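You operate a simulated robot arm through the tools that you are given. There is no shell and no other tool.

You are at the controls of a simulated two-armed robot. One attempt, no reset.

Task
Dry the damp white-tipped rod from the red cup in the oven.
Fine: stand it in the free well, shut the lid, switch on for ten seconds or more, switch off, open the lid: it is wanted at once.

It is judged by the outcome, as a careful person would: the job done as asked, and still so three seconds after it is handed in. It fails if anything else is knocked over, pushed out of place, dropped, spilled or broken. Lids that push on must go on centred and level and be pressed home; caps that screw on are set level and turned clockwise until they are tight.

Robot
Two 7-joint arms with fingered hands on one trunk that stands fixed in place. Base frame: the origin is at the foot of the trunk, x ahead of it, y to its left, z up. Readings come in m, degrees, newtons and seconds.
The left shoulder is at [0.07, 0.146, 1.212], the right one opposite. With the tool pointing down near the work surface each hand reaches from about 0.16 to 0.74 m from the base axis, measured 20 degrees to its own side. Payload 3.5 kg a hand.
Tool frame (each hand has its own): the origin (TCP) lies between the finger pads and is the grasp point; the fingertips stand 0.025 m ahead of it; z points along the fingers, y is the line along which they close. The gripper opens to 0.088 m. The gripper's body begins 0.029 m behind the TCP. The gripper is a hand of 4 fingers: y runs from the thumb to the fingers, the wrist lies at [-0.013, -0.097, -0.162] in the tool frame, and closing takes about 1.5 s.
Orientation is told as [roll, pitch, yaw] about the base's x, y, z axes, in that order, counted from this pose: with the fingers straight down and the wrist toward the robot, the tool's x, y and z point along [0, 1, 0], [1, 0, 0] and [0, 0, -1] of the base frame.

Tools
- The arms move only by the tool drive_tool. It takes "left_increments", "right_increments" or both (then of equal length, played together; a hand with none holds still); each is a list of rows, each an object (a shift or turn left out is 0, a gripper value left out holds the last) with "dp": the shift along the base's x, y, z in m, a list of three; "dr": the turn, a rotation vector about the base's x, y, z in degrees, a list of three. In form: [{"dp": [tx, ty, tz], "dr": [rx, ry, rz]}, ...]. A call has 1 to 20 rows; each row shifts and turns the commanded pose from where the row before left it. "left_gripper" and "right_gripper" are, for a hand that has rows, the opening, from 0 (shut) to 1 (fully open), set as the call begins (left out, the last holds). A row lasts 0.2 s, in which the tool goes at most 0.05 m and 8.6 degrees; a call with a longer step from one row to the next is refused whole, and so is a gripper value outside its range. A pose out of reach is approached as far as the arm can. The call stops where the force on the tool passes 70 N (or 10 N more than at its start, if that is more) or the arm is blocked; 0.2 s more then pass. Each finger travels about 0.045 m/s and halts on what it meets, pressing with about 27 N; the grip force reading is that of the motor and also rises with nothing between the fingers. The clock runs only during rows and for 0.2 s after the last one: add rows that do not move to give the fingers time. The reply holds the time, the measured pose of the TCP, the force on the tool along the base axes, the opening and the grip force, in the units named above and with some noise, with the torque about the TCP (base axes, N m) and any sound that the robot's microphone picked up.
- Cameras (640 x 400 px; columns grow to the right, rows downward): "scene" is now at [0.1146, 0.0506, 1.5172]; the picture's right is [0.60, -0.80, 0.00], its down [-0.55, -0.42, -0.72] and it looks along [0.58, 0.43, -0.69] (base axes); focal length 214 px, centre (320, 200). "left" rides on the left gripper at [-0.064, -0.083, -0.098] in its tool frame; the picture's right is [-0.62, -0.37, 0.69], its down [0.71, -0.63, 0.30] and it looks along [0.32, 0.68, 0.65] (tool axes); focal length 265 px, centre (320, 200). "right" rides on the right gripper at [0.064, -0.083, -0.098] in its tool frame; the picture's right is [-0.62, 0.37, -0.69], its down [-0.71, -0.63, 0.30] and it looks along [-0.32, 0.68, 0.65] (tool axes); focal length 265 px, centre (320, 200). There is no depth. A picture from a camera that has moved, and an enlarged one, comes with that camera's place and axes in the base frame and with its lens.
- snapshot(camera): a new picture of that camera. The clock stands still meanwhile.
- raise_lower(by): slides the trunk up (or, below 0, down) by that many m; the arms and the scene camera ride with it, the base frame stays. It gives what a move gives, with no picture.
- move_fingers(index, middle, ring, thumb_bend, thumb_turn, hand): sets how far each is bent, from 0 (flat) to 1 (curled in); at 0.3 the hand is open as for a grip, at 0.7 the pads meet at the TCP. One left out holds its place. A second passes; each finger stops where it meets its share of the squeeze, and holds until it gets a number again. A gripper value or a shape takes the hand back. It gives what a move gives, with no picture; readings hold the bend of each and the force on the fingers (four entries, about 0 where the hand has none), thumb and palm. thumb_turn goes from beside the hand (0) to across from the fingers (1), as for a grip.
- grasp_type(shape, hand): the hand has 4 fingers and takes this shape, open, in about a second: jaw (thumb against the fingers, like two jaws); tri (thumb and two fingers); tip (a fingertip pinch); poke (one finger out to press); point (the index stretched); flat (the hand flat); cup (the hand cupped); fist (a fist). The gripper value then closes the fingers along that shape, each until it touches; the sizes above hold for jaw. It gives what a move gives, with no picture.
- head_to(pan, tilt): turns the head with the scene camera to pan (to the left, within 86 degrees either way) and tilt (down, from -29 to 69), counted from straight ahead of the robot. It gives what a move gives.
- enlarge(camera, box): a new picture of the part [left, top, right, bottom] of that camera's present view, enlarged. The clock stands still meanwhile.
- hand_in(): hands the job in; it is judged then, once.

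Places have to be worked out from the pictures, the camera data and where the tool is seen. Open the grippers and draw the arms clear of the work before you hand the job in, unless the task says otherwise.

The tools are called after ">>>" as name(argument=value, ...) on one line, values as JSON. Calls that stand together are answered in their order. drive_tool: Moves the arms, as the interface text tells. Its arguments: {"type":"object","properties":{"left_increments":{"type":"array","items":{"type":"object","properties":{"dp":{"type":"array","items":{"type":"number"}},"dr":{"type":"array","items":{"type":"number"}}}}},"left_gripper":{"type":"number"},"right_increments":{"type":"array","items":{"type":"object","properties":{"dp":{"type":"array","items":{"type":"number"}},"dr":{"type":"array","items":{"type":"number"}}}}},"right_gripper":{"type":"number"}},"required":[]} The other tools are called the same way: raise_lower (by) slides the trunk up or down; grasp_type (shape, hand) gives the hand a shape; move_fingers (index, middle, ring, thumb_bend, thumb_turn, hand) moves the fingers one by one; head_to (pan, tilt) turns the head that bears the scene camera; snapshot (camera) takes a picture; enlarge (camera, box) takes an enlarged picture of a part of a camera's view; hand_in () hands the job in.

At the start:

```text
time: 0.0
left_tool_pos: [0.3241, 0.4754, 1.3149]
left_tool_rot: [0.0, 0.1, 0.0]
left_wrist_force: [-0.4, -0.5, -0.5]
left_torque: [0.0, 0.0, -0.04]
left_gripper_width: 0.0873
left_grip_force: 0.1
left_shape: jaw
left_bend: [0.3, 0.3, 0.3, 0.3, 0.98]
left_finger forces: [0.1, 0.0, 0.0, 0.1, 0.0, 0.0]
right_tool_pos: [0.4215, 0.0807, 1.3632]
right_tool_rot: [0.0, 0.0, 0.0]
right_wrist_force: [0.5, 0.1, -1.0]
right_torque: [0.0, 0.0, -0.04]
right_gripper_width: 0.0875
right_grip_force: 0.1
right_shape: jaw
right_bend: [0.3, 0.3, 0.3, 0.3, 0.98]
right_finger forces: [0.0, 0.0, 0.0, 0.0, 0.1, 0.0]
trunk travel left (down, up): [-0.775, 0.065]
head pan, tilt: [37.0, 43.9]
```

scene: 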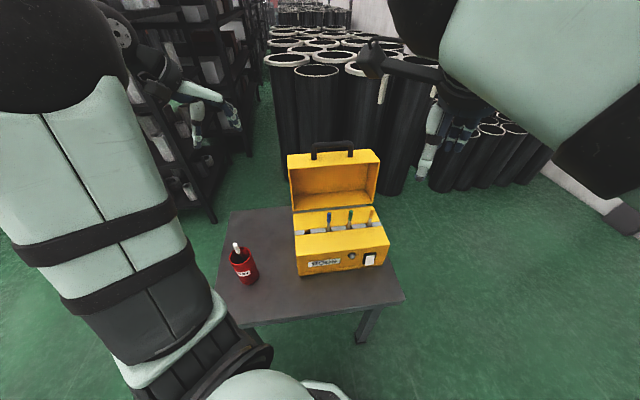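
right: 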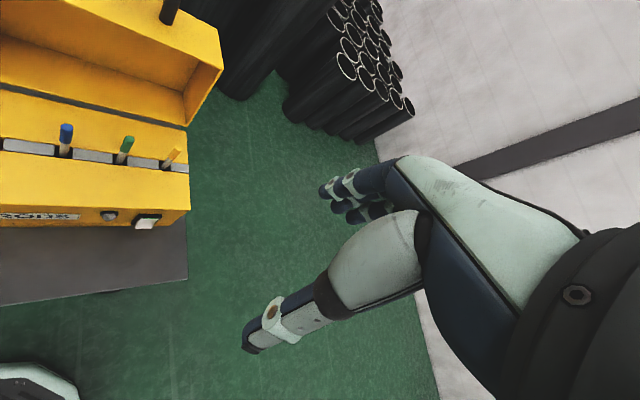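
left: 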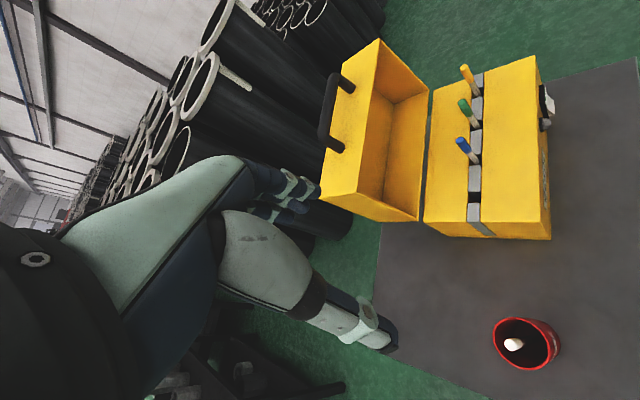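

I'll start by looking closer at the oven and the cup from the cameras to work out where things are.

>>> enlarge(camera="scene", box=[210, 130, 420, 330])

>>> enlarge(camera="left", box=[400, 30, 600, 390])

>>> enlarge(camera="right", box=[0, 80, 220, 260])

```text
2.00 times, centred on (315, 230) of scene
camera zoom: at [0.1146, 0.0506, 1.5172], right [0.6, -0.8, 0.0], down [-0.55, -0.42, -0.72], along [0.58, 0.43, -0.69], focal length 429 px, centre (330, 140)
```

zoom: 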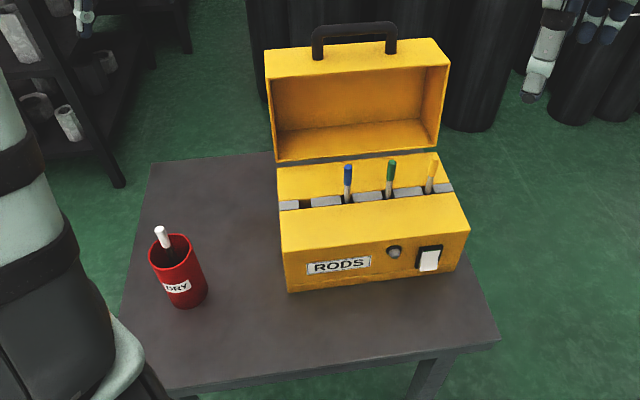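

```text
1.11 times, centred on (500, 210) of left
camera zoom: at [0.2413, 0.4118, 1.4136], right [-0.37, -0.62, -0.69], down [-0.63, 0.71, -0.3], along [0.68, 0.32, -0.65], focal length 295 px, centre (120, 189)
```

zoom: 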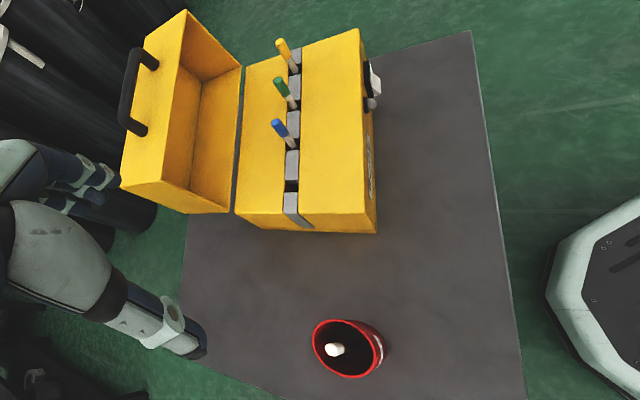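

```text
2.22 times, centred on (110, 170) of right
camera zoom: at [0.3376, 0.1449, 1.4637], right [0.37, -0.62, 0.69], down [-0.63, -0.71, -0.3], along [0.68, -0.32, -0.65], focal length 590 px, centre (787, 267)
```

zoom: 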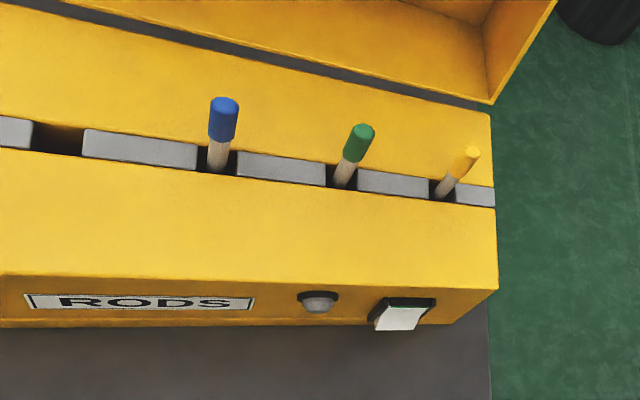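

From triangulation the white tip is about (0.267, 0.506, 0.938), the cup rim is near z 0.90 and the table near 0.73. The free well is about (0.484, 0.387, 0.875), at the left end of the channel. I'll bring the left hand above the cup for a closer look.

>>> drive_tool(left_increments=[{"dp": [-0.01, 0.005, -0.04]}, {"dp": [-0.01, 0.005, -0.04]}, {"dp": [-0.01, 0.005, -0.04]}, {"dp": [-0.01, 0.005, -0.04]}, {"dp": [-0.01, 0.005, -0.03]}, {"dp": [-0.007, 0.005, -0.02]}])

>>> snapshot(camera="left")

>>> snapshot(camera="scene")

```text
time: 1.4
left_tool_pos: [0.267, 0.5062, 1.1054]
left_tool_rot: [0.1, -0.1, 0.0]
left_wrist_force: [0.0, -0.2, -0.4]
left_torque: [-0.01, 0.0, 0.03]
left_gripper_width: 0.0877
left_grip_force: 0.1
left_shape: jaw
left_bend: [0.3, 0.3, 0.3, 0.3, 0.98]
left_finger forces: [0.1, 0.0, 0.1, 0.1, 0.0, 0.0]
right_tool_pos: [0.4194, 0.0811, 1.3642]
right_tool_rot: [-0.1, 0.1, 0.0]
right_wrist_force: [0.7, 0.9, -0.3]
right_torque: [0.02, -0.01, 0.0]
right_gripper_width: 0.0875
right_grip_force: 0.0
right_shape: jaw
right_bend: [0.3, 0.3, 0.3, 0.3, 0.98]
right_finger forces: [0.0, 0.1, 0.0, 0.0, 0.1, 0.0]
trunk travel left (down, up): [-0.775, 0.065]
head pan, tilt: [37.0, 43.9]
```

```text
taken
camera left: at [0.184, 0.4429, 1.203], right [-0.37, -0.62, -0.69], down [-0.63, 0.71, -0.3], along [0.68, 0.32, -0.65], focal length 265 px, centre (320, 200)
```

left: 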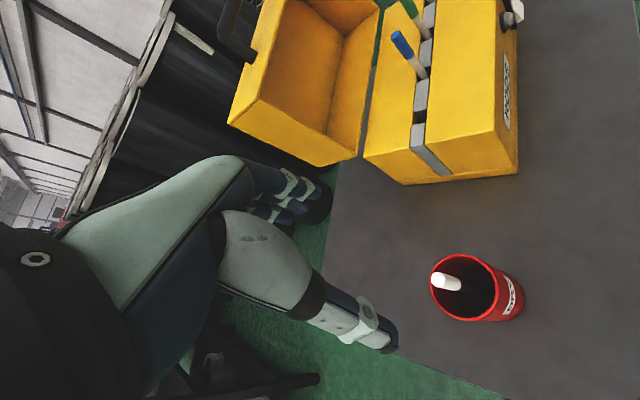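

```text
taken
camera scene: at [0.1144, 0.0516, 1.5172], right [0.6, -0.8, 0.0], down [-0.55, -0.42, -0.72], along [0.58, 0.43, -0.69], focal length 214 px, centre (320, 200)
```

scene: 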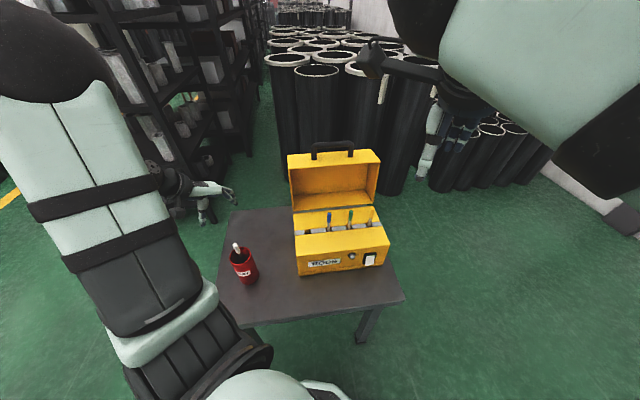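

The rod leans in the cup with its white end sticking out. I'll zoom in for its lean and the rim height.

>>> enlarge(camera="left", box=[400, 230, 560, 330])

>>> enlarge(camera="scene", box=[204, 225, 284, 300])

>>> enlarge(camera="scene", box=[280, 130, 400, 280])

```text
4.00 times, centred on (480, 280) of left
camera zoom: at [0.184, 0.4429, 1.203], right [-0.37, -0.62, -0.69], down [-0.63, 0.71, -0.3], along [0.68, 0.32, -0.65], focal length 1062 px, centre (-320, -120)
```

zoom: 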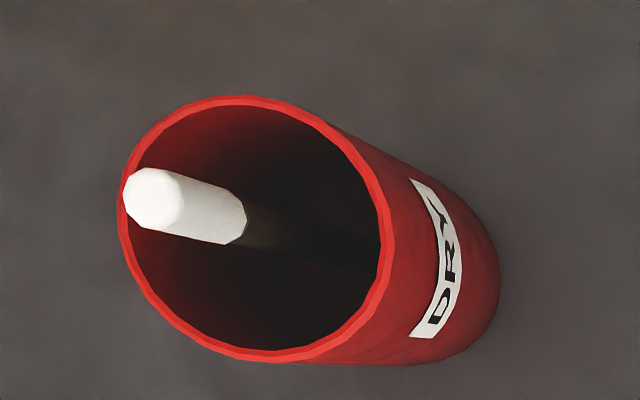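

```text
5.33 times, centred on (244, 262) of scene
camera zoom: at [0.1144, 0.0516, 1.5172], right [0.6, -0.8, 0.0], down [-0.55, -0.42, -0.72], along [0.58, 0.43, -0.69], focal length 1144 px, centre (725, -133)
```

zoom: 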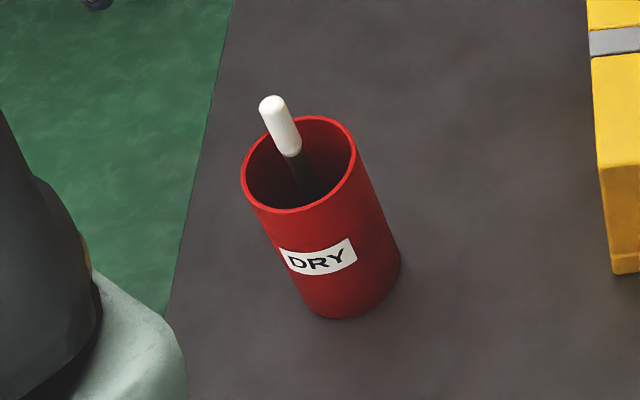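

```text
2.67 times, centred on (340, 205) of scene
camera zoom: at [0.1144, 0.0516, 1.5172], right [0.6, -0.8, 0.0], down [-0.55, -0.42, -0.72], along [0.58, 0.43, -0.69], focal length 572 px, centre (267, 187)
```

zoom: 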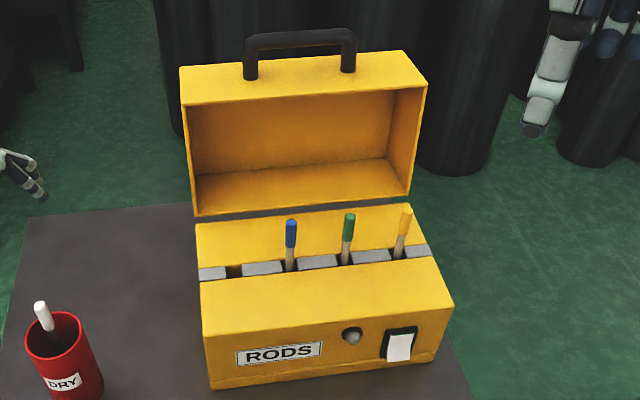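

The rod is nearly upright near the middle of the cup. Its tip is about (0.266, 0.506, 0.94) and the rim about z 0.875. I'll descend to z ≈ 1.0, still above the tip, and check the alignment.

>>> drive_tool(left_increments=[{"dp": [0, 0, -0.035]}, {"dp": [0, 0, -0.035]}, {"dp": [0, 0, -0.025]}, {"dp": [0, 0, 0]}])

>>> snapshot(camera="left")

>>> enlarge(camera="scene", box=[180, 180, 300, 290])

```text
time: 2.4
left_tool_pos: [0.2674, 0.5057, 1.0118]
left_tool_rot: [0.0, 0.0, 0.1]
left_wrist_force: [-0.6, 0.7, -0.6]
left_torque: [0.0, 0.01, 0.03]
left_gripper_width: 0.0877
left_grip_force: 0.1
left_shape: jaw
left_bend: [0.3, 0.3, 0.3, 0.3, 0.98]
left_finger forces: [0.0, 0.0, 0.0, 0.1, 0.1, 0.0]
right_tool_pos: [0.4208, 0.0789, 1.365]
right_tool_rot: [0.0, -0.1, 0.0]
right_wrist_force: [0.3, -0.5, -0.4]
right_torque: [-0.01, 0.04, 0.04]
right_gripper_width: 0.0876
right_grip_force: 0.0
right_shape: jaw
right_bend: [0.3, 0.3, 0.3, 0.3, 0.98]
right_finger forces: [0.0, 0.0, 0.0, 0.0, 0.0, 0.0]
trunk travel left (down, up): [-0.775, 0.065]
head pan, tilt: [37.0, 43.9]
```

```text
taken
camera left: at [0.184, 0.4419, 1.1088], right [-0.37, -0.62, -0.69], down [-0.63, 0.71, -0.3], along [0.68, 0.33, -0.65], focal length 265 px, centre (320, 200)
```

left: 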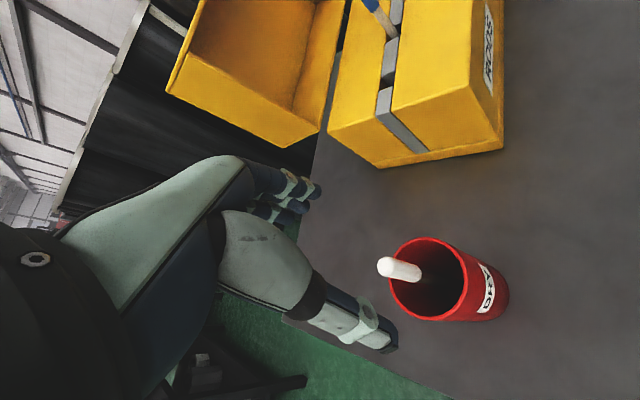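

```text
3.64 times, centred on (240, 235) of scene
camera zoom: at [0.1145, 0.0501, 1.5172], right [0.6, -0.8, 0.0], down [-0.55, -0.42, -0.72], along [0.58, 0.43, -0.69], focal length 780 px, centre (611, 73)
```

zoom: 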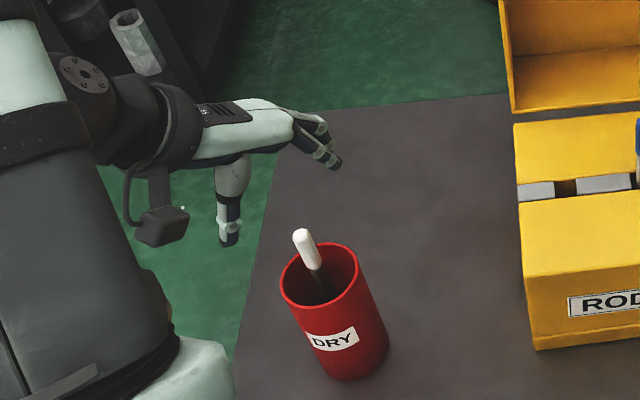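

The hand lines up with the rod within a few millimetres. I'll lower it so the pads surround the white collar, with the fingertips just above the rim.

>>> drive_tool(left_increments=[{"dp": [0, 0.001, -0.03]}, {"dp": [0, 0, -0.03]}, {"dp": [0, 0, -0.02]}, {"dp": [0, 0, -0.009]}, {"dp": [0, 0, 0]}])

>>> snapshot(camera="left")

>>> enlarge(camera="scene", box=[180, 200, 300, 290])

```text
time: 3.6
left_tool_pos: [0.2678, 0.507, 0.9222]
left_tool_rot: [0.0, 0.1, 0.0]
left_wrist_force: [0.3, 0.6, 0.5]
left_torque: [0.05, 0.03, 0.03]
left_gripper_width: 0.0876
left_grip_force: 0.1
left_shape: jaw
left_bend: [0.3, 0.3, 0.3, 0.3, 0.98]
left_finger forces: [0.0, 0.0, 0.1, 0.0, 0.0, 0.0]
right_tool_pos: [0.4211, 0.0794, 1.3639]
right_tool_rot: [0.0, 0.0, 0.0]
right_wrist_force: [-0.4, 0.1, 0.2]
right_torque: [0.01, -0.04, -0.03]
right_gripper_width: 0.0874
right_grip_force: 0.1
right_shape: jaw
right_bend: [0.3, 0.3, 0.3, 0.3, 0.98]
right_finger forces: [0.1, 0.0, 0.0, 0.0, 0.0, 0.0]
trunk travel left (down, up): [-0.775, 0.065]
head pan, tilt: [37.0, 43.9]
```

```text
taken
camera left: at [0.1837, 0.4425, 1.0194], right [-0.37, -0.62, -0.69], down [-0.63, 0.71, -0.3], along [0.68, 0.33, -0.65], focal length 265 px, centre (320, 200)
```

left: 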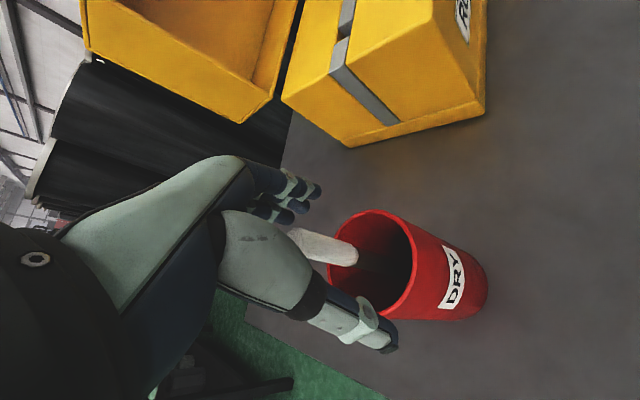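

```text
4.44 times, centred on (240, 245) of scene
camera zoom: at [0.1146, 0.0506, 1.5172], right [0.6, -0.8, 0.0], down [-0.55, -0.42, -0.72], along [0.58, 0.43, -0.69], focal length 953 px, centre (676, 0)
```

zoom: 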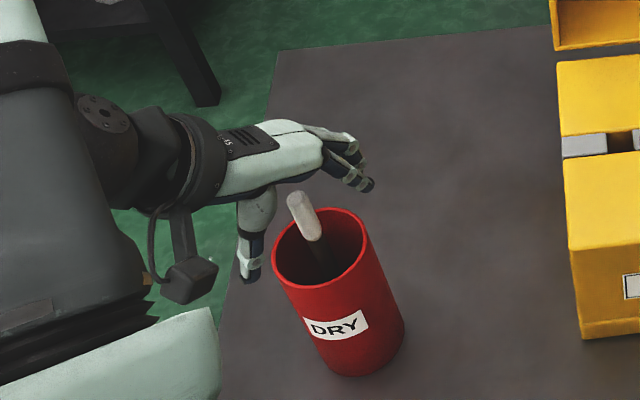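

The rod sits between the thumb and fingers. I'll close the left hand on the white collar and give it time.

>>> drive_tool(left_increments=[{}, {}, {}, {}, {}, {}, {}, {}, {}, {}], left_gripper=0)

>>> snapshot(camera="left")

>>> enlarge(camera="scene", box=[180, 200, 300, 290])

```text
time: 5.8
left_tool_pos: [0.2664, 0.5046, 0.9222]
left_tool_rot: [0.0, 0.0, 0.0]
left_wrist_force: [-0.9, 0.8, 0.2]
left_torque: [0.01, -0.02, 0.0]
left_gripper_width: 0.0042
left_grip_force: 26.5
left_shape: jaw
left_bend: [0.71, 0.64, 0.7, 0.74, 1.0]
left_finger forces: [0.0, 13.9, 0.0, 0.0, 21.6, 0.1]
right_tool_pos: [0.4218, 0.0791, 1.364]
right_tool_rot: [-0.1, 0.1, 0.0]
right_wrist_force: [0.3, 0.7, 0.2]
right_torque: [-0.05, 0.0, -0.01]
right_gripper_width: 0.0878
right_grip_force: 0.1
right_shape: jaw
right_bend: [0.3, 0.3, 0.3, 0.3, 0.98]
right_finger forces: [0.1, 0.0, 0.0, 0.0, 0.2, 0.0]
trunk travel left (down, up): [-0.775, 0.065]
head pan, tilt: [37.0, 43.9]
```

```text
taken
camera left: at [0.1838, 0.4425, 1.0195], right [-0.37, -0.62, -0.69], down [-0.63, 0.71, -0.3], along [0.68, 0.32, -0.65], focal length 265 px, centre (320, 200)
```

left: 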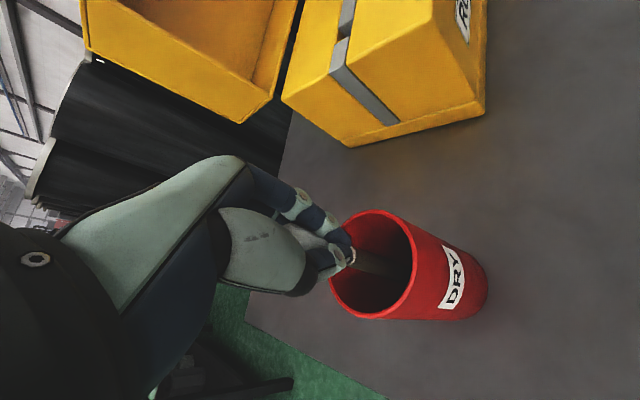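

```text
4.44 times, centred on (240, 245) of scene
camera zoom: at [0.1147, 0.0507, 1.5172], right [0.6, -0.8, 0.0], down [-0.55, -0.42, -0.72], along [0.58, 0.43, -0.69], focal length 953 px, centre (676, 0)
```

zoom: 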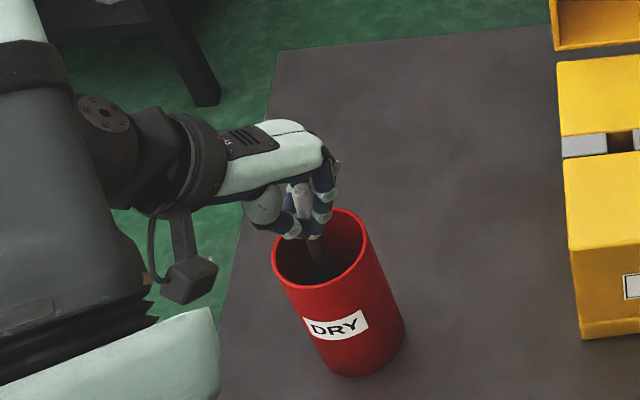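

The rod is held between the thumb (21.6 N) and middle finger (13.9 N). I'll lift straight up and check that the cup stays put.

>>> drive_tool(left_increments=[{"dp": [0, 0, 0.015]}, {"dp": [0, 0, 0.025]}, {"dp": [0, 0, 0.025]}, {"dp": [0, 0, 0.015]}, {"dp": [0, 0, 0]}])

>>> snapshot(camera="left")

>>> enlarge(camera="scene", box=[180, 180, 300, 290])

```text
time: 7.0
left_tool_pos: [0.2685, 0.5056, 1.0022]
left_tool_rot: [0.1, 0.1, 0.0]
left_wrist_force: [-0.2, 0.1, -0.2]
left_torque: [0.0, -0.02, 0.01]
left_gripper_width: 0.004
left_grip_force: 26.6
left_shape: jaw
left_bend: [0.71, 0.64, 0.7, 0.74, 1.0]
left_finger forces: [0.1, 13.8, 0.1, 0.1, 22.0, 0.1]
right_tool_pos: [0.4226, 0.0802, 1.3637]
right_tool_rot: [-0.1, 0.0, 0.0]
right_wrist_force: [0.9, -0.3, 0.0]
right_torque: [0.02, -0.04, 0.0]
right_gripper_width: 0.0876
right_grip_force: 0.1
right_shape: jaw
right_bend: [0.3, 0.3, 0.3, 0.3, 0.98]
right_finger forces: [0.0, 0.0, 0.1, 0.1, 0.0, 0.1]
trunk travel left (down, up): [-0.775, 0.065]
head pan, tilt: [37.0, 43.9]
```

```text
taken
camera left: at [0.1847, 0.4427, 1.0995], right [-0.37, -0.62, -0.69], down [-0.63, 0.71, -0.3], along [0.68, 0.32, -0.65], focal length 265 px, centre (320, 200)
```

left: 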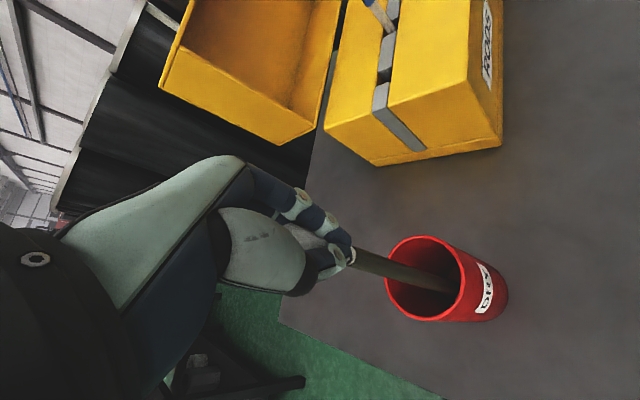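

```text
3.64 times, centred on (240, 235) of scene
camera zoom: at [0.1147, 0.051, 1.5172], right [0.6, -0.8, 0.0], down [-0.55, -0.42, -0.72], along [0.58, 0.43, -0.69], focal length 780 px, centre (611, 73)
```

zoom: 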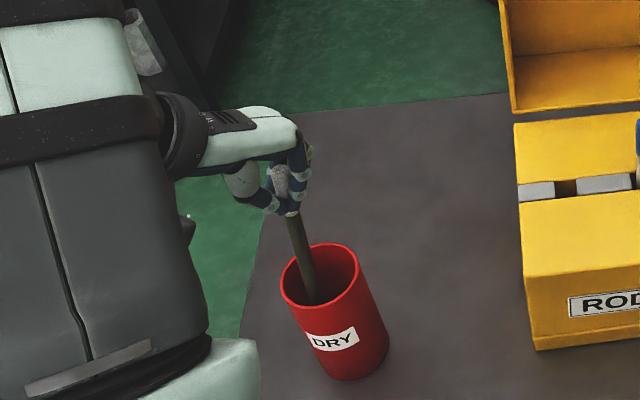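

The rod slides out cleanly and the cup hasn't moved. The rod looks slightly tilted in the grip, which I'll measure once it is clear. I'll lift it fully above the rim.

>>> drive_tool(left_increments=[{"dp": [0, 0, 0.03]}, {"dp": [0, 0, 0.035]}, {"dp": [0, 0, 0.035]}, {"dp": [0, 0, 0.035]}, {"dp": [0, 0, 0.025]}, {"dp": [0, 0, 0]}])

>>> enlarge(camera="left", box=[280, 200, 520, 350])

>>> enlarge(camera="scene", box=[160, 160, 300, 290])

```text
time: 8.4
left_tool_pos: [0.269, 0.5054, 1.1628]
left_tool_rot: [-0.1, 0.0, 0.1]
left_wrist_force: [-0.1, 0.3, -1.1]
left_torque: [0.0, 0.01, 0.0]
left_gripper_width: 0.0039
left_grip_force: 27.1
left_shape: jaw
left_bend: [0.71, 0.64, 0.7, 0.75, 1.0]
left_finger forces: [0.1, 13.4, 0.0, 0.1, 23.1, 0.1]
right_tool_pos: [0.4206, 0.081, 1.3636]
right_tool_rot: [0.1, 0.1, 0.0]
right_wrist_force: [0.4, 0.0, 0.9]
right_torque: [-0.02, 0.02, 0.0]
right_gripper_width: 0.0878
right_grip_force: 0.0
right_shape: jaw
right_bend: [0.3, 0.3, 0.3, 0.3, 0.98]
right_finger forces: [0.0, 0.0, 0.0, 0.1, 0.1, 0.1]
trunk travel left (down, up): [-0.775, 0.065]
head pan, tilt: [37.0, 43.9]
```

```text
2.67 times, centred on (400, 275) of left
camera zoom: at [0.185, 0.4425, 1.2598], right [-0.37, -0.62, -0.69], down [-0.63, 0.71, -0.3], along [0.68, 0.32, -0.65], focal length 708 px, centre (107, 0)
```

zoom: 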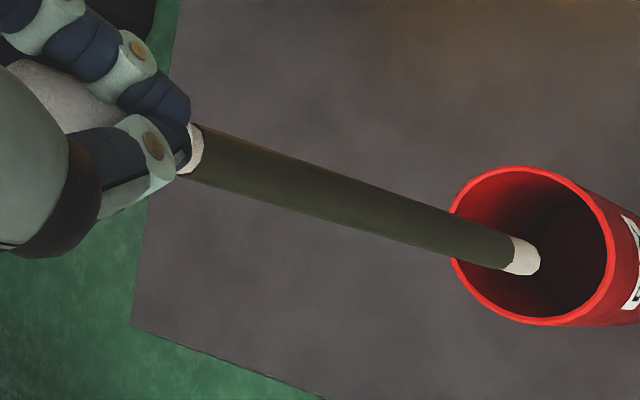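

```text
3.08 times, centred on (230, 225) of scene
camera zoom: at [0.115, 0.0514, 1.5171], right [0.6, -0.8, 0.0], down [-0.55, -0.42, -0.72], along [0.58, 0.43, -0.69], focal length 660 px, centre (597, 123)
```

zoom: 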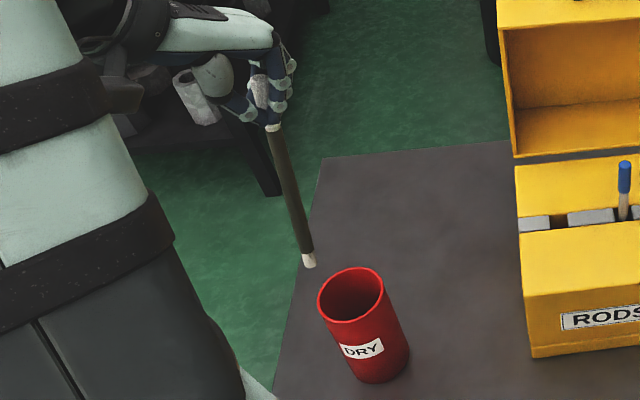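

The rod points about 11° off vertical, with its bottom toward the robot at (0.24, 0.494, 0.979) and its collar end at (0.267, 0.506, 1.13). I'll tilt the tool by (4.8, −10, 0)° to make it upright. Then I'll yaw 43° to square up with the oven and carry it high above the free well.

>>> drive_tool(left_increments=[{"dp": [0, 0, 0], "dr": [2.4, -5, 0]}, {"dp": [0.01, -0.006, 0], "dr": [2.4, -5, 0]}, {"dp": [0.03, -0.018, 0], "dr": [0, 0, 7.2]}, {"dp": [0.035, -0.02, 0], "dr": [0, 0, 7.2]}, {"dp": [0.035, -0.02, 0], "dr": [0, 0, 7.2]}, {"dp": [0.035, -0.02, 0], "dr": [0, 0, 7.2]}, {"dp": [0.035, -0.02, 0], "dr": [0, 0, 7.2]}, {"dp": [0.025, -0.014, -0.01], "dr": [0, 0, 7]}, {"dp": [0.01, -0.005, 0]}, {}])

>>> snapshot(camera="left")

>>> snapshot(camera="scene")

>>> snapshot(camera="right")

```text
time: 10.6
left_tool_pos: [0.4806, 0.3889, 1.1462]
left_tool_rot: [3.7, -8.9, 44.1]
left_wrist_force: [-0.8, -0.1, -0.4]
left_torque: [-0.01, 0.0, 0.02]
left_gripper_width: 0.004
left_grip_force: 27.1
left_shape: jaw
left_bend: [0.71, 0.64, 0.7, 0.75, 1.0]
left_finger forces: [0.1, 13.1, 0.0, 0.1, 24.1, 0.1]
right_tool_pos: [0.4214, 0.0788, 1.3637]
right_tool_rot: [0.1, 0.0, 0.0]
right_wrist_force: [0.3, 0.1, -0.1]
right_torque: [-0.02, -0.03, -0.03]
right_gripper_width: 0.0875
right_grip_force: 0.1
right_shape: jaw
right_bend: [0.3, 0.3, 0.3, 0.3, 0.98]
right_finger forces: [0.1, 0.0, 0.0, 0.0, 0.0, 0.0]
trunk travel left (down, up): [-0.775, 0.065]
head pan, tilt: [37.0, 43.9]
```

```text
taken
camera left: at [0.4585, 0.273, 1.2256], right [0.22, -0.59, -0.78], down [-0.93, 0.12, -0.35], along [0.3, 0.8, -0.52], focal length 265 px, centre (320, 200)
```

left: 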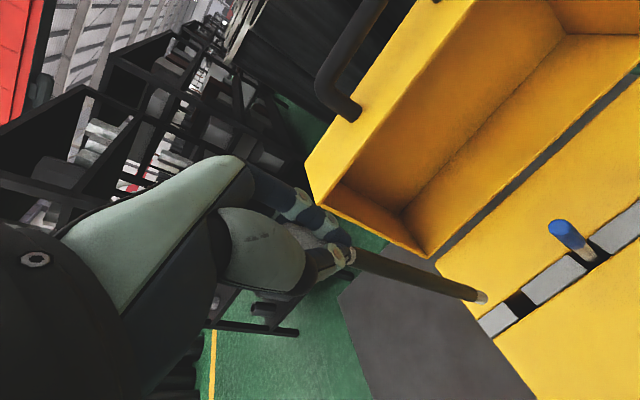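

```text
taken
camera scene: at [0.1143, 0.0497, 1.5173], right [0.6, -0.8, 0.0], down [-0.55, -0.42, -0.72], along [0.58, 0.43, -0.69], focal length 214 px, centre (320, 200)
```

scene: 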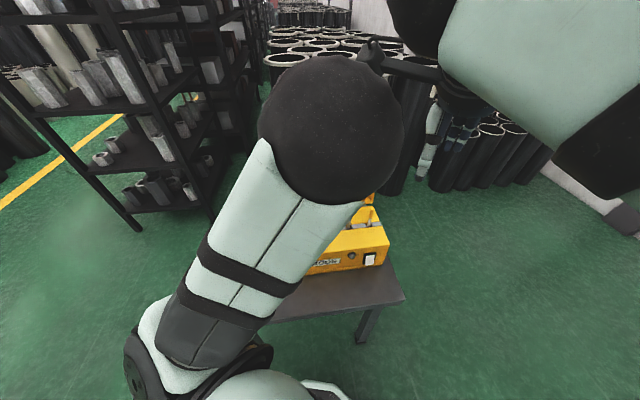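

```text
taken
camera right: at [0.3366, 0.1443, 1.4643], right [0.37, -0.62, 0.69], down [-0.63, -0.72, -0.31], along [0.68, -0.32, -0.65], focal length 265 px, centre (320, 200)
```

right: 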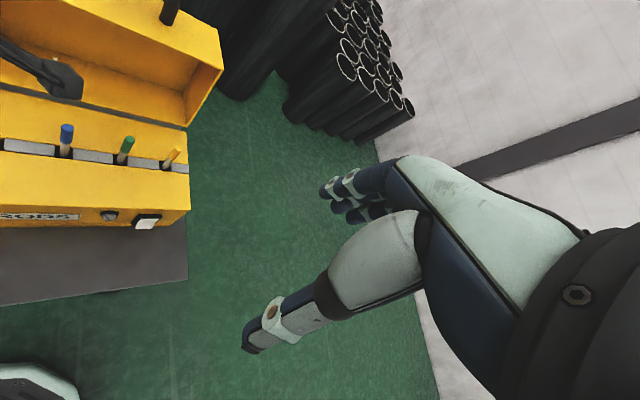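

My left arm now blocks the scene camera. I'll move the right hand clear to the right and yaw it left so its camera gives a second view of the rod and the free well.

>>> drive_tool(right_increments=[{"dp": [0.016, -0.03, -0.02]}, {"dp": [0.016, -0.03, -0.025]}, {"dp": [0.016, -0.03, -0.025]}, {"dp": [0.016, -0.03, -0.025]}, {"dp": [0.016, -0.02, -0.02]}, {"dr": [0, 0, 8.2]}, {"dr": [0, 0, 8.2]}, {"dr": [0, 0, 8.2]}, {"dr": [0, 0, 8.2]}, {"dr": [0, 0, 8.2]}, {"dr": [0, 0, 8.2]}, {"dr": [0, 0, 8.2]}, {"dr": [0, 0, 8.2]}, {"dr": [0, 0, 8.2]}, {"dr": [0, 0, 8.2]}, {"dr": [0, 0, 8.0]}, {}])

>>> snapshot(camera="right")

>>> snapshot(camera="scene")

```text
time: 14.2
left_tool_pos: [0.4802, 0.3883, 1.1466]
left_tool_rot: [3.6, -8.9, 43.8]
left_wrist_force: [-0.1, 0.3, -0.6]
left_torque: [0.04, -0.04, 0.03]
left_gripper_width: 0.0039
left_grip_force: 27.1
left_shape: jaw
left_bend: [0.71, 0.64, 0.7, 0.75, 1.0]
left_finger forces: [0.2, 13.2, 0.1, 0.0, 24.2, 0.0]
right_tool_pos: [0.502, -0.061, 1.2488]
right_tool_rot: [0.0, 0.0, 90.2]
right_wrist_force: [-0.3, 0.0, -0.4]
right_torque: [-0.02, 0.03, 0.01]
right_gripper_width: 0.088
right_grip_force: 0.1
right_shape: jaw
right_bend: [0.3, 0.3, 0.3, 0.3, 0.98]
right_finger forces: [0.0, 0.0, 0.0, 0.0, 0.1, 0.1]
trunk travel left (down, up): [-0.775, 0.065]
head pan, tilt: [37.0, 43.9]
```

```text
taken
camera right: at [0.4368, -0.143, 1.3484], right [0.62, 0.37, 0.69], down [0.72, -0.63, -0.3], along [0.32, 0.68, -0.65], focal length 265 px, centre (320, 200)
```

right: 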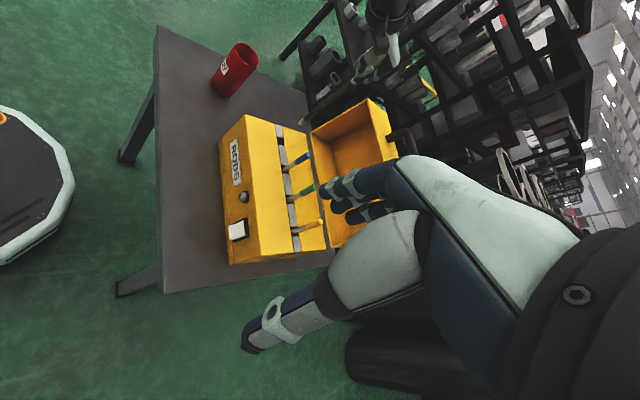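

```text
taken
camera scene: at [0.1144, 0.0505, 1.5172], right [0.6, -0.8, 0.0], down [-0.55, -0.42, -0.72], along [0.58, 0.43, -0.69], focal length 214 px, centre (320, 200)
```

scene: 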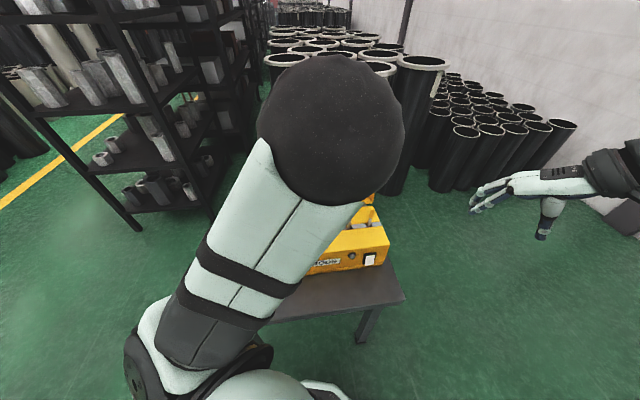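

The right camera sees the oven, rod and left hand. I'll zoom in on both views to measure the rod and the well.

>>> enlarge(camera="right", box=[240, 40, 400, 140])

>>> enlarge(camera="left", box=[330, 210, 640, 400])

```text
4.00 times, centred on (320, 90) of right
camera zoom: at [0.4368, -0.143, 1.3484], right [0.62, 0.37, 0.69], down [0.72, -0.63, -0.3], along [0.32, 0.68, -0.65], focal length 1062 px, centre (320, 640)
```

zoom: 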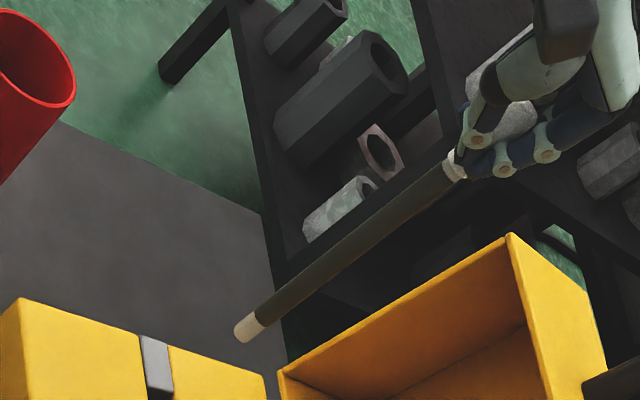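

```text
2.06 times, centred on (485, 305) of left
camera zoom: at [0.4587, 0.2718, 1.2261], right [0.22, -0.59, -0.78], down [-0.93, 0.13, -0.35], along [0.31, 0.8, -0.52], focal length 548 px, centre (-21, -17)
```

zoom: 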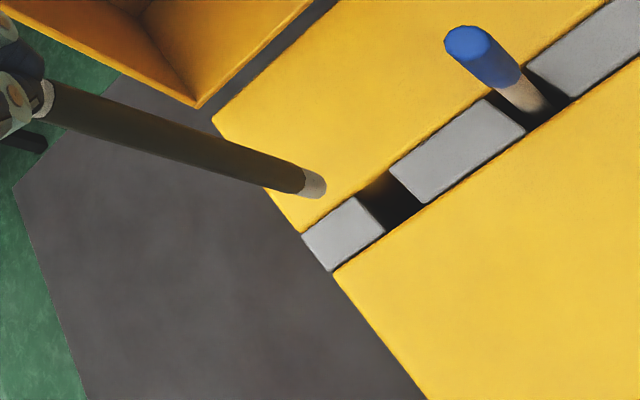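

The rod is now upright to within about half a degree: collar end (0.479, 0.384, 1.125), bottom (0.480, 0.383, 0.966). I'll cross-check the free well's position from the right camera.

>>> enlarge(camera="right", box=[210, 105, 370, 205])

```text
4.00 times, centred on (290, 155) of right
camera zoom: at [0.4368, -0.143, 1.3484], right [0.62, 0.37, 0.69], down [0.72, -0.63, -0.3], along [0.32, 0.68, -0.65], focal length 1062 px, centre (440, 380)
```

zoom: 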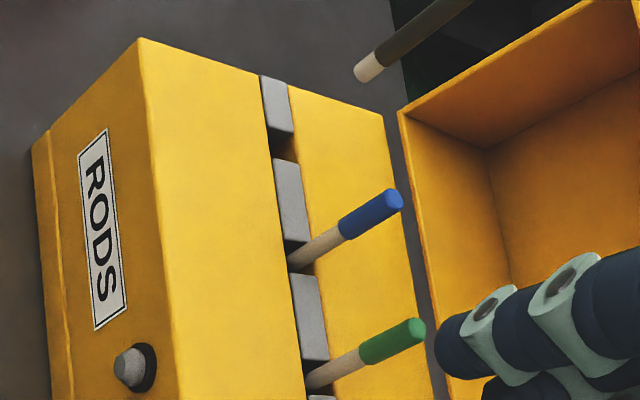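

Both cameras put the free well at (0.4866, 0.3855). I'll shift about +6 mm in x and +2.5 mm in y while lowering until the rod's end is about 2–3 cm above the deck, then re-check.

>>> drive_tool(left_increments=[{"dp": [0.003, 0.001, -0.02]}, {"dp": [0.003, 0.0015, -0.02]}, {"dp": [0, 0, -0.02]}, {}])

>>> enlarge(camera="left", box=[330, 210, 640, 400])

>>> enlarge(camera="right", box=[240, 70, 400, 170])

```text
time: 15.2
left_tool_pos: [0.4892, 0.3866, 1.0936]
left_tool_rot: [4.9, -10.0, 42.6]
left_wrist_force: [1.0, -0.1, -0.3]
left_torque: [-0.02, 0.03, -0.02]
left_gripper_width: 0.004
left_grip_force: 26.9
left_shape: jaw
left_bend: [0.71, 0.64, 0.7, 0.75, 1.0]
left_finger forces: [0.2, 13.2, 0.0, 0.0, 24.3, 0.1]
right_tool_pos: [0.5002, -0.0614, 1.2486]
right_tool_rot: [0.0, 0.0, 90.0]
right_wrist_force: [-0.9, 0.5, -0.1]
right_torque: [0.0, 0.0, 0.02]
right_gripper_width: 0.0877
right_grip_force: 0.0
right_shape: jaw
right_bend: [0.3, 0.3, 0.3, 0.3, 0.98]
right_finger forces: [0.0, 0.0, 0.0, 0.0, 0.1, 0.0]
trunk travel left (down, up): [-0.775, 0.065]
head pan, tilt: [37.0, 43.9]
```

```text
2.06 times, centred on (485, 305) of left
camera zoom: at [0.4654, 0.2672, 1.1677], right [0.21, -0.57, -0.8], down [-0.93, 0.15, -0.35], along [0.32, 0.81, -0.49], focal length 548 px, centre (-21, -17)
```

zoom: 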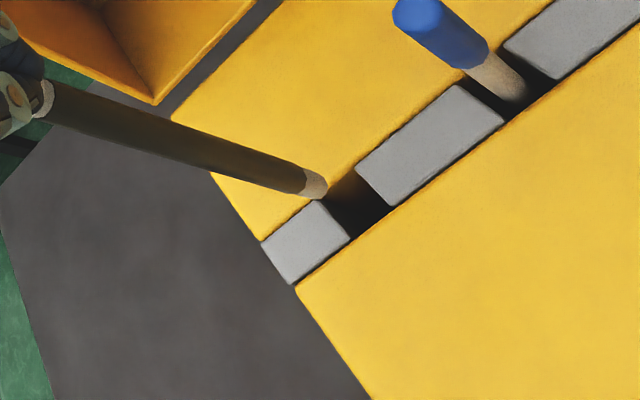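

```text
4.00 times, centred on (320, 120) of right
camera zoom: at [0.4368, -0.143, 1.3485], right [0.62, 0.37, 0.69], down [0.71, -0.63, -0.3], along [0.32, 0.68, -0.65], focal length 1062 px, centre (320, 520)
```

zoom: 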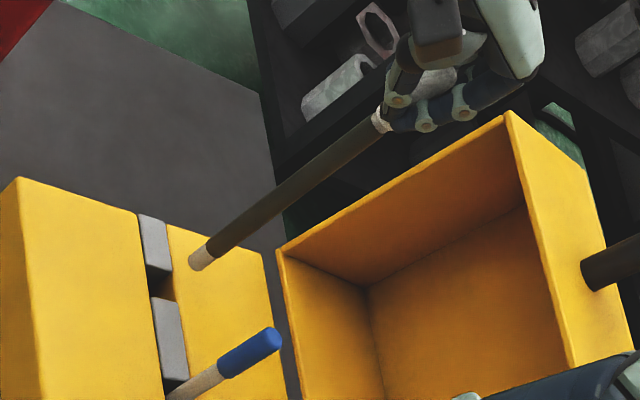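

The rod bottom is at (0.488, 0.383, 0.914) and the well centre at about (0.486, 0.385), so I need roughly −2 mm in x and +2 mm in y. I'll correct that and lower the end just into the well.

>>> drive_tool(left_increments=[{"dp": [-0.002, 0.002, -0.005]}, {"dp": [0, 0, -0.015]}, {"dp": [0, 0, -0.015]}, {}])

>>> enlarge(camera="left", box=[330, 210, 640, 400])

>>> enlarge(camera="right", box=[240, 80, 400, 180])

```text
time: 16.2
left_tool_pos: [0.4856, 0.3878, 1.0568]
left_tool_rot: [4.9, -9.9, 42.7]
left_wrist_force: [-0.2, 0.3, -0.6]
left_torque: [0.0, 0.04, 0.0]
left_gripper_width: 0.0042
left_grip_force: 27.0
left_shape: jaw
left_bend: [0.71, 0.64, 0.7, 0.75, 1.0]
left_finger forces: [0.2, 13.3, 0.0, 0.0, 24.4, 0.0]
right_tool_pos: [0.501, -0.0623, 1.2487]
right_tool_rot: [0.1, 0.0, 89.9]
right_wrist_force: [-0.8, 0.6, 0.3]
right_torque: [0.0, -0.02, -0.02]
right_gripper_width: 0.0876
right_grip_force: 0.1
right_shape: jaw
right_bend: [0.3, 0.3, 0.3, 0.3, 0.98]
right_finger forces: [0.0, 0.1, 0.1, 0.0, 0.0, 0.0]
trunk travel left (down, up): [-0.775, 0.065]
head pan, tilt: [37.0, 43.9]
```

```text
2.06 times, centred on (485, 305) of left
camera zoom: at [0.463, 0.2687, 1.133], right [0.21, -0.57, -0.8], down [-0.93, 0.15, -0.35], along [0.32, 0.81, -0.5], focal length 548 px, centre (-21, -17)
```

zoom: 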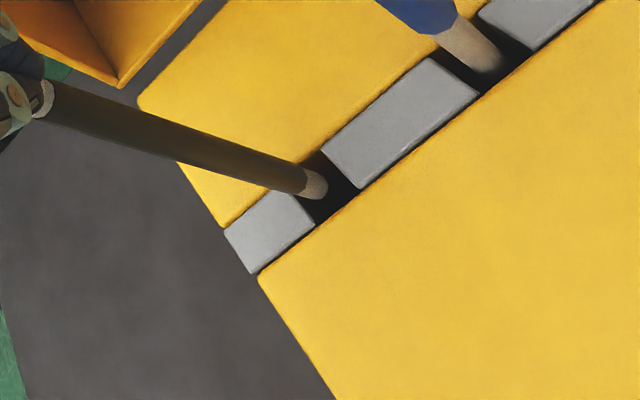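

```text
4.00 times, centred on (320, 130) of right
camera zoom: at [0.4368, -0.143, 1.3485], right [0.62, 0.37, 0.69], down [0.71, -0.63, -0.3], along [0.32, 0.68, -0.65], focal length 1062 px, centre (320, 480)
```

zoom: 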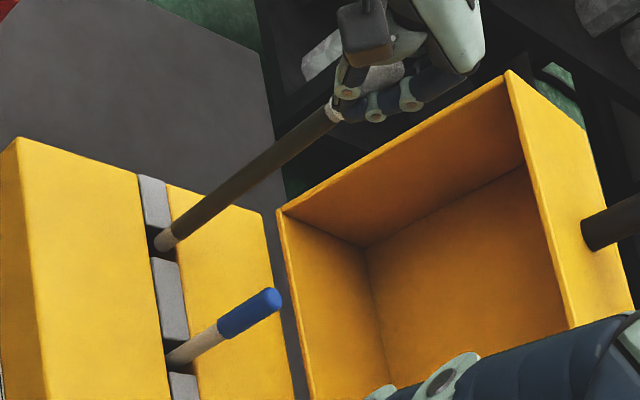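

The rod end sits right over the middle of the well opening in both views. I'll lower it gently into the well in small steps.

>>> drive_tool(left_increments=[{"dp": [0, 0, -0.01]}, {"dp": [0, 0, -0.01]}, {"dp": [0, 0, -0.01]}, {"dp": [0, 0, -0.01]}, {}])

>>> enlarge(camera="left", box=[330, 210, 640, 400])

>>> enlarge(camera="right", box=[240, 80, 400, 180])

```text
time: 17.4
left_tool_pos: [0.4873, 0.3876, 1.0171]
left_tool_rot: [4.9, -9.9, 42.6]
left_wrist_force: [0.7, 0.3, -0.5]
left_torque: [-0.02, -0.01, -0.03]
left_gripper_width: 0.0038
left_grip_force: 27.0
left_shape: jaw
left_bend: [0.71, 0.64, 0.7, 0.75, 1.0]
left_finger forces: [0.2, 13.3, 0.0, 0.0, 24.3, 0.0]
right_tool_pos: [0.5011, -0.0612, 1.249]
right_tool_rot: [0.0, 0.0, 90.1]
right_wrist_force: [-0.2, 0.1, 0.6]
right_torque: [0.02, -0.02, -0.01]
right_gripper_width: 0.0877
right_grip_force: 0.1
right_shape: jaw
right_bend: [0.3, 0.3, 0.3, 0.3, 0.98]
right_finger forces: [0.0, 0.0, 0.1, 0.0, 0.0, 0.0]
trunk travel left (down, up): [-0.775, 0.065]
head pan, tilt: [37.0, 43.9]
```

```text
2.06 times, centred on (485, 305) of left
camera zoom: at [0.4633, 0.2689, 1.0928], right [0.21, -0.57, -0.8], down [-0.93, 0.15, -0.35], along [0.32, 0.81, -0.5], focal length 548 px, centre (-21, -17)
```

zoom: 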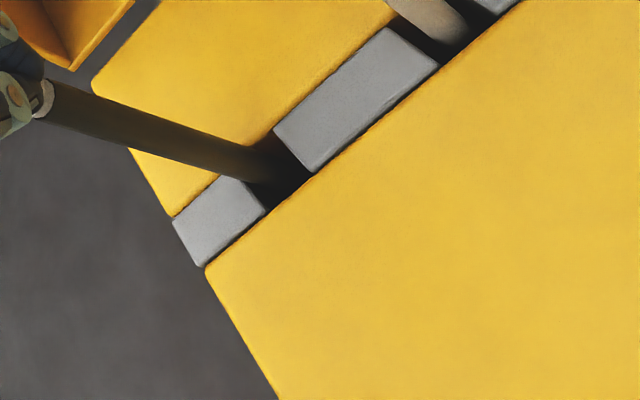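

```text
4.00 times, centred on (320, 130) of right
camera zoom: at [0.4369, -0.143, 1.3484], right [0.62, 0.37, 0.69], down [0.71, -0.63, -0.3], along [0.32, 0.68, -0.65], focal length 1062 px, centre (320, 480)
```

zoom: 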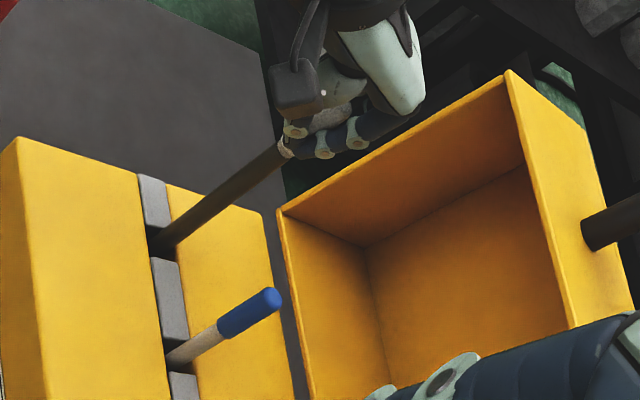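

There's no resistance and the rod is about 4 cm in. I'll continue down slowly.

>>> drive_tool(left_increments=[{"dp": [0, 0, -0.01]}, {"dp": [0, 0, -0.01]}, {"dp": [0, 0, -0.01]}, {"dp": [0, 0, -0.008]}, {}])

>>> enlarge(camera="left", box=[330, 210, 640, 400])

>>> enlarge(camera="right", box=[240, 80, 400, 180])

```text
time: 18.6
left_tool_pos: [0.4872, 0.3875, 0.9797]
left_tool_rot: [4.9, -10.0, 42.6]
left_wrist_force: [0.8, -0.2, 0.1]
left_torque: [-0.01, 0.01, 0.04]
left_gripper_width: 0.0041
left_grip_force: 27.1
left_shape: jaw
left_bend: [0.71, 0.64, 0.7, 0.75, 1.0]
left_finger forces: [0.2, 13.2, 0.0, 0.1, 24.7, 0.0]
right_tool_pos: [0.5027, -0.0609, 1.2481]
right_tool_rot: [0.0, 0.0, 90.0]
right_wrist_force: [-0.3, 0.0, 0.0]
right_torque: [0.0, 0.02, 0.0]
right_gripper_width: 0.0875
right_grip_force: 0.0
right_shape: jaw
right_bend: [0.3, 0.3, 0.3, 0.3, 0.98]
right_finger forces: [0.1, 0.0, 0.0, 0.0, 0.1, 0.0]
trunk travel left (down, up): [-0.775, 0.065]
head pan, tilt: [37.0, 43.9]
```

```text
2.06 times, centred on (485, 305) of left
camera zoom: at [0.4639, 0.2689, 1.0549], right [0.21, -0.57, -0.8], down [-0.93, 0.15, -0.35], along [0.32, 0.81, -0.5], focal length 548 px, centre (-21, -17)
```

zoom: 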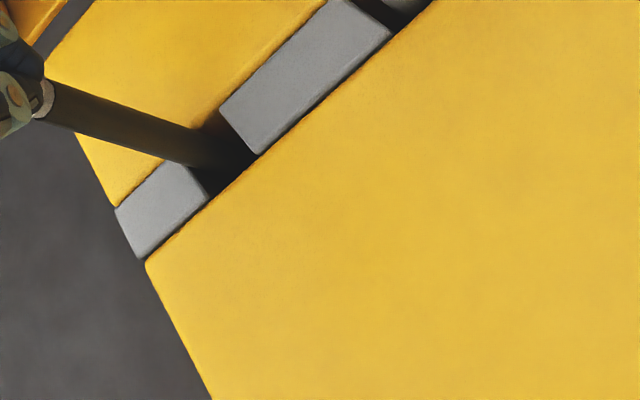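

```text
4.00 times, centred on (320, 130) of right
camera zoom: at [0.4369, -0.143, 1.3484], right [0.62, 0.37, 0.69], down [0.71, -0.63, -0.3], along [0.32, 0.68, -0.65], focal length 1062 px, centre (320, 480)
```

zoom: 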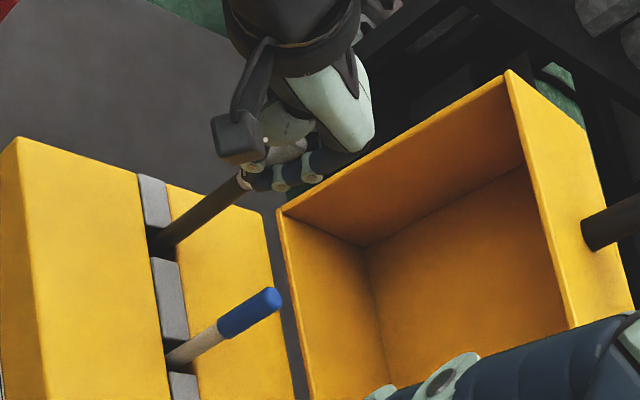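

Still free, with about 2–3 cm left. I'll continue in finer steps, watching for contact with the well bottom.

>>> drive_tool(left_increments=[{"dp": [0, 0, -0.006]}, {"dp": [0, 0, -0.006]}, {"dp": [0, 0, -0.005]}, {}])

```text
time: 19.6
left_tool_pos: [0.4868, 0.3876, 0.9617]
left_tool_rot: [4.8, -10.1, 42.6]
left_wrist_force: [-1.1, -0.1, -0.9]
left_torque: [-0.01, 0.02, 0.0]
left_gripper_width: 0.0041
left_grip_force: 27.3
left_shape: jaw
left_bend: [0.71, 0.64, 0.7, 0.75, 1.0]
left_finger forces: [0.1, 13.2, 0.0, 0.1, 24.7, 0.0]
right_tool_pos: [0.4996, -0.0605, 1.2486]
right_tool_rot: [0.1, 0.0, 89.9]
right_wrist_force: [-0.4, -0.1, 0.7]
right_torque: [-0.01, 0.01, -0.02]
right_gripper_width: 0.0875
right_grip_force: 0.1
right_shape: jaw
right_bend: [0.3, 0.3, 0.3, 0.3, 0.98]
right_finger forces: [0.0, 0.0, 0.1, 0.0, 0.0, 0.1]
trunk travel left (down, up): [-0.775, 0.065]
head pan, tilt: [37.0, 43.9]
```

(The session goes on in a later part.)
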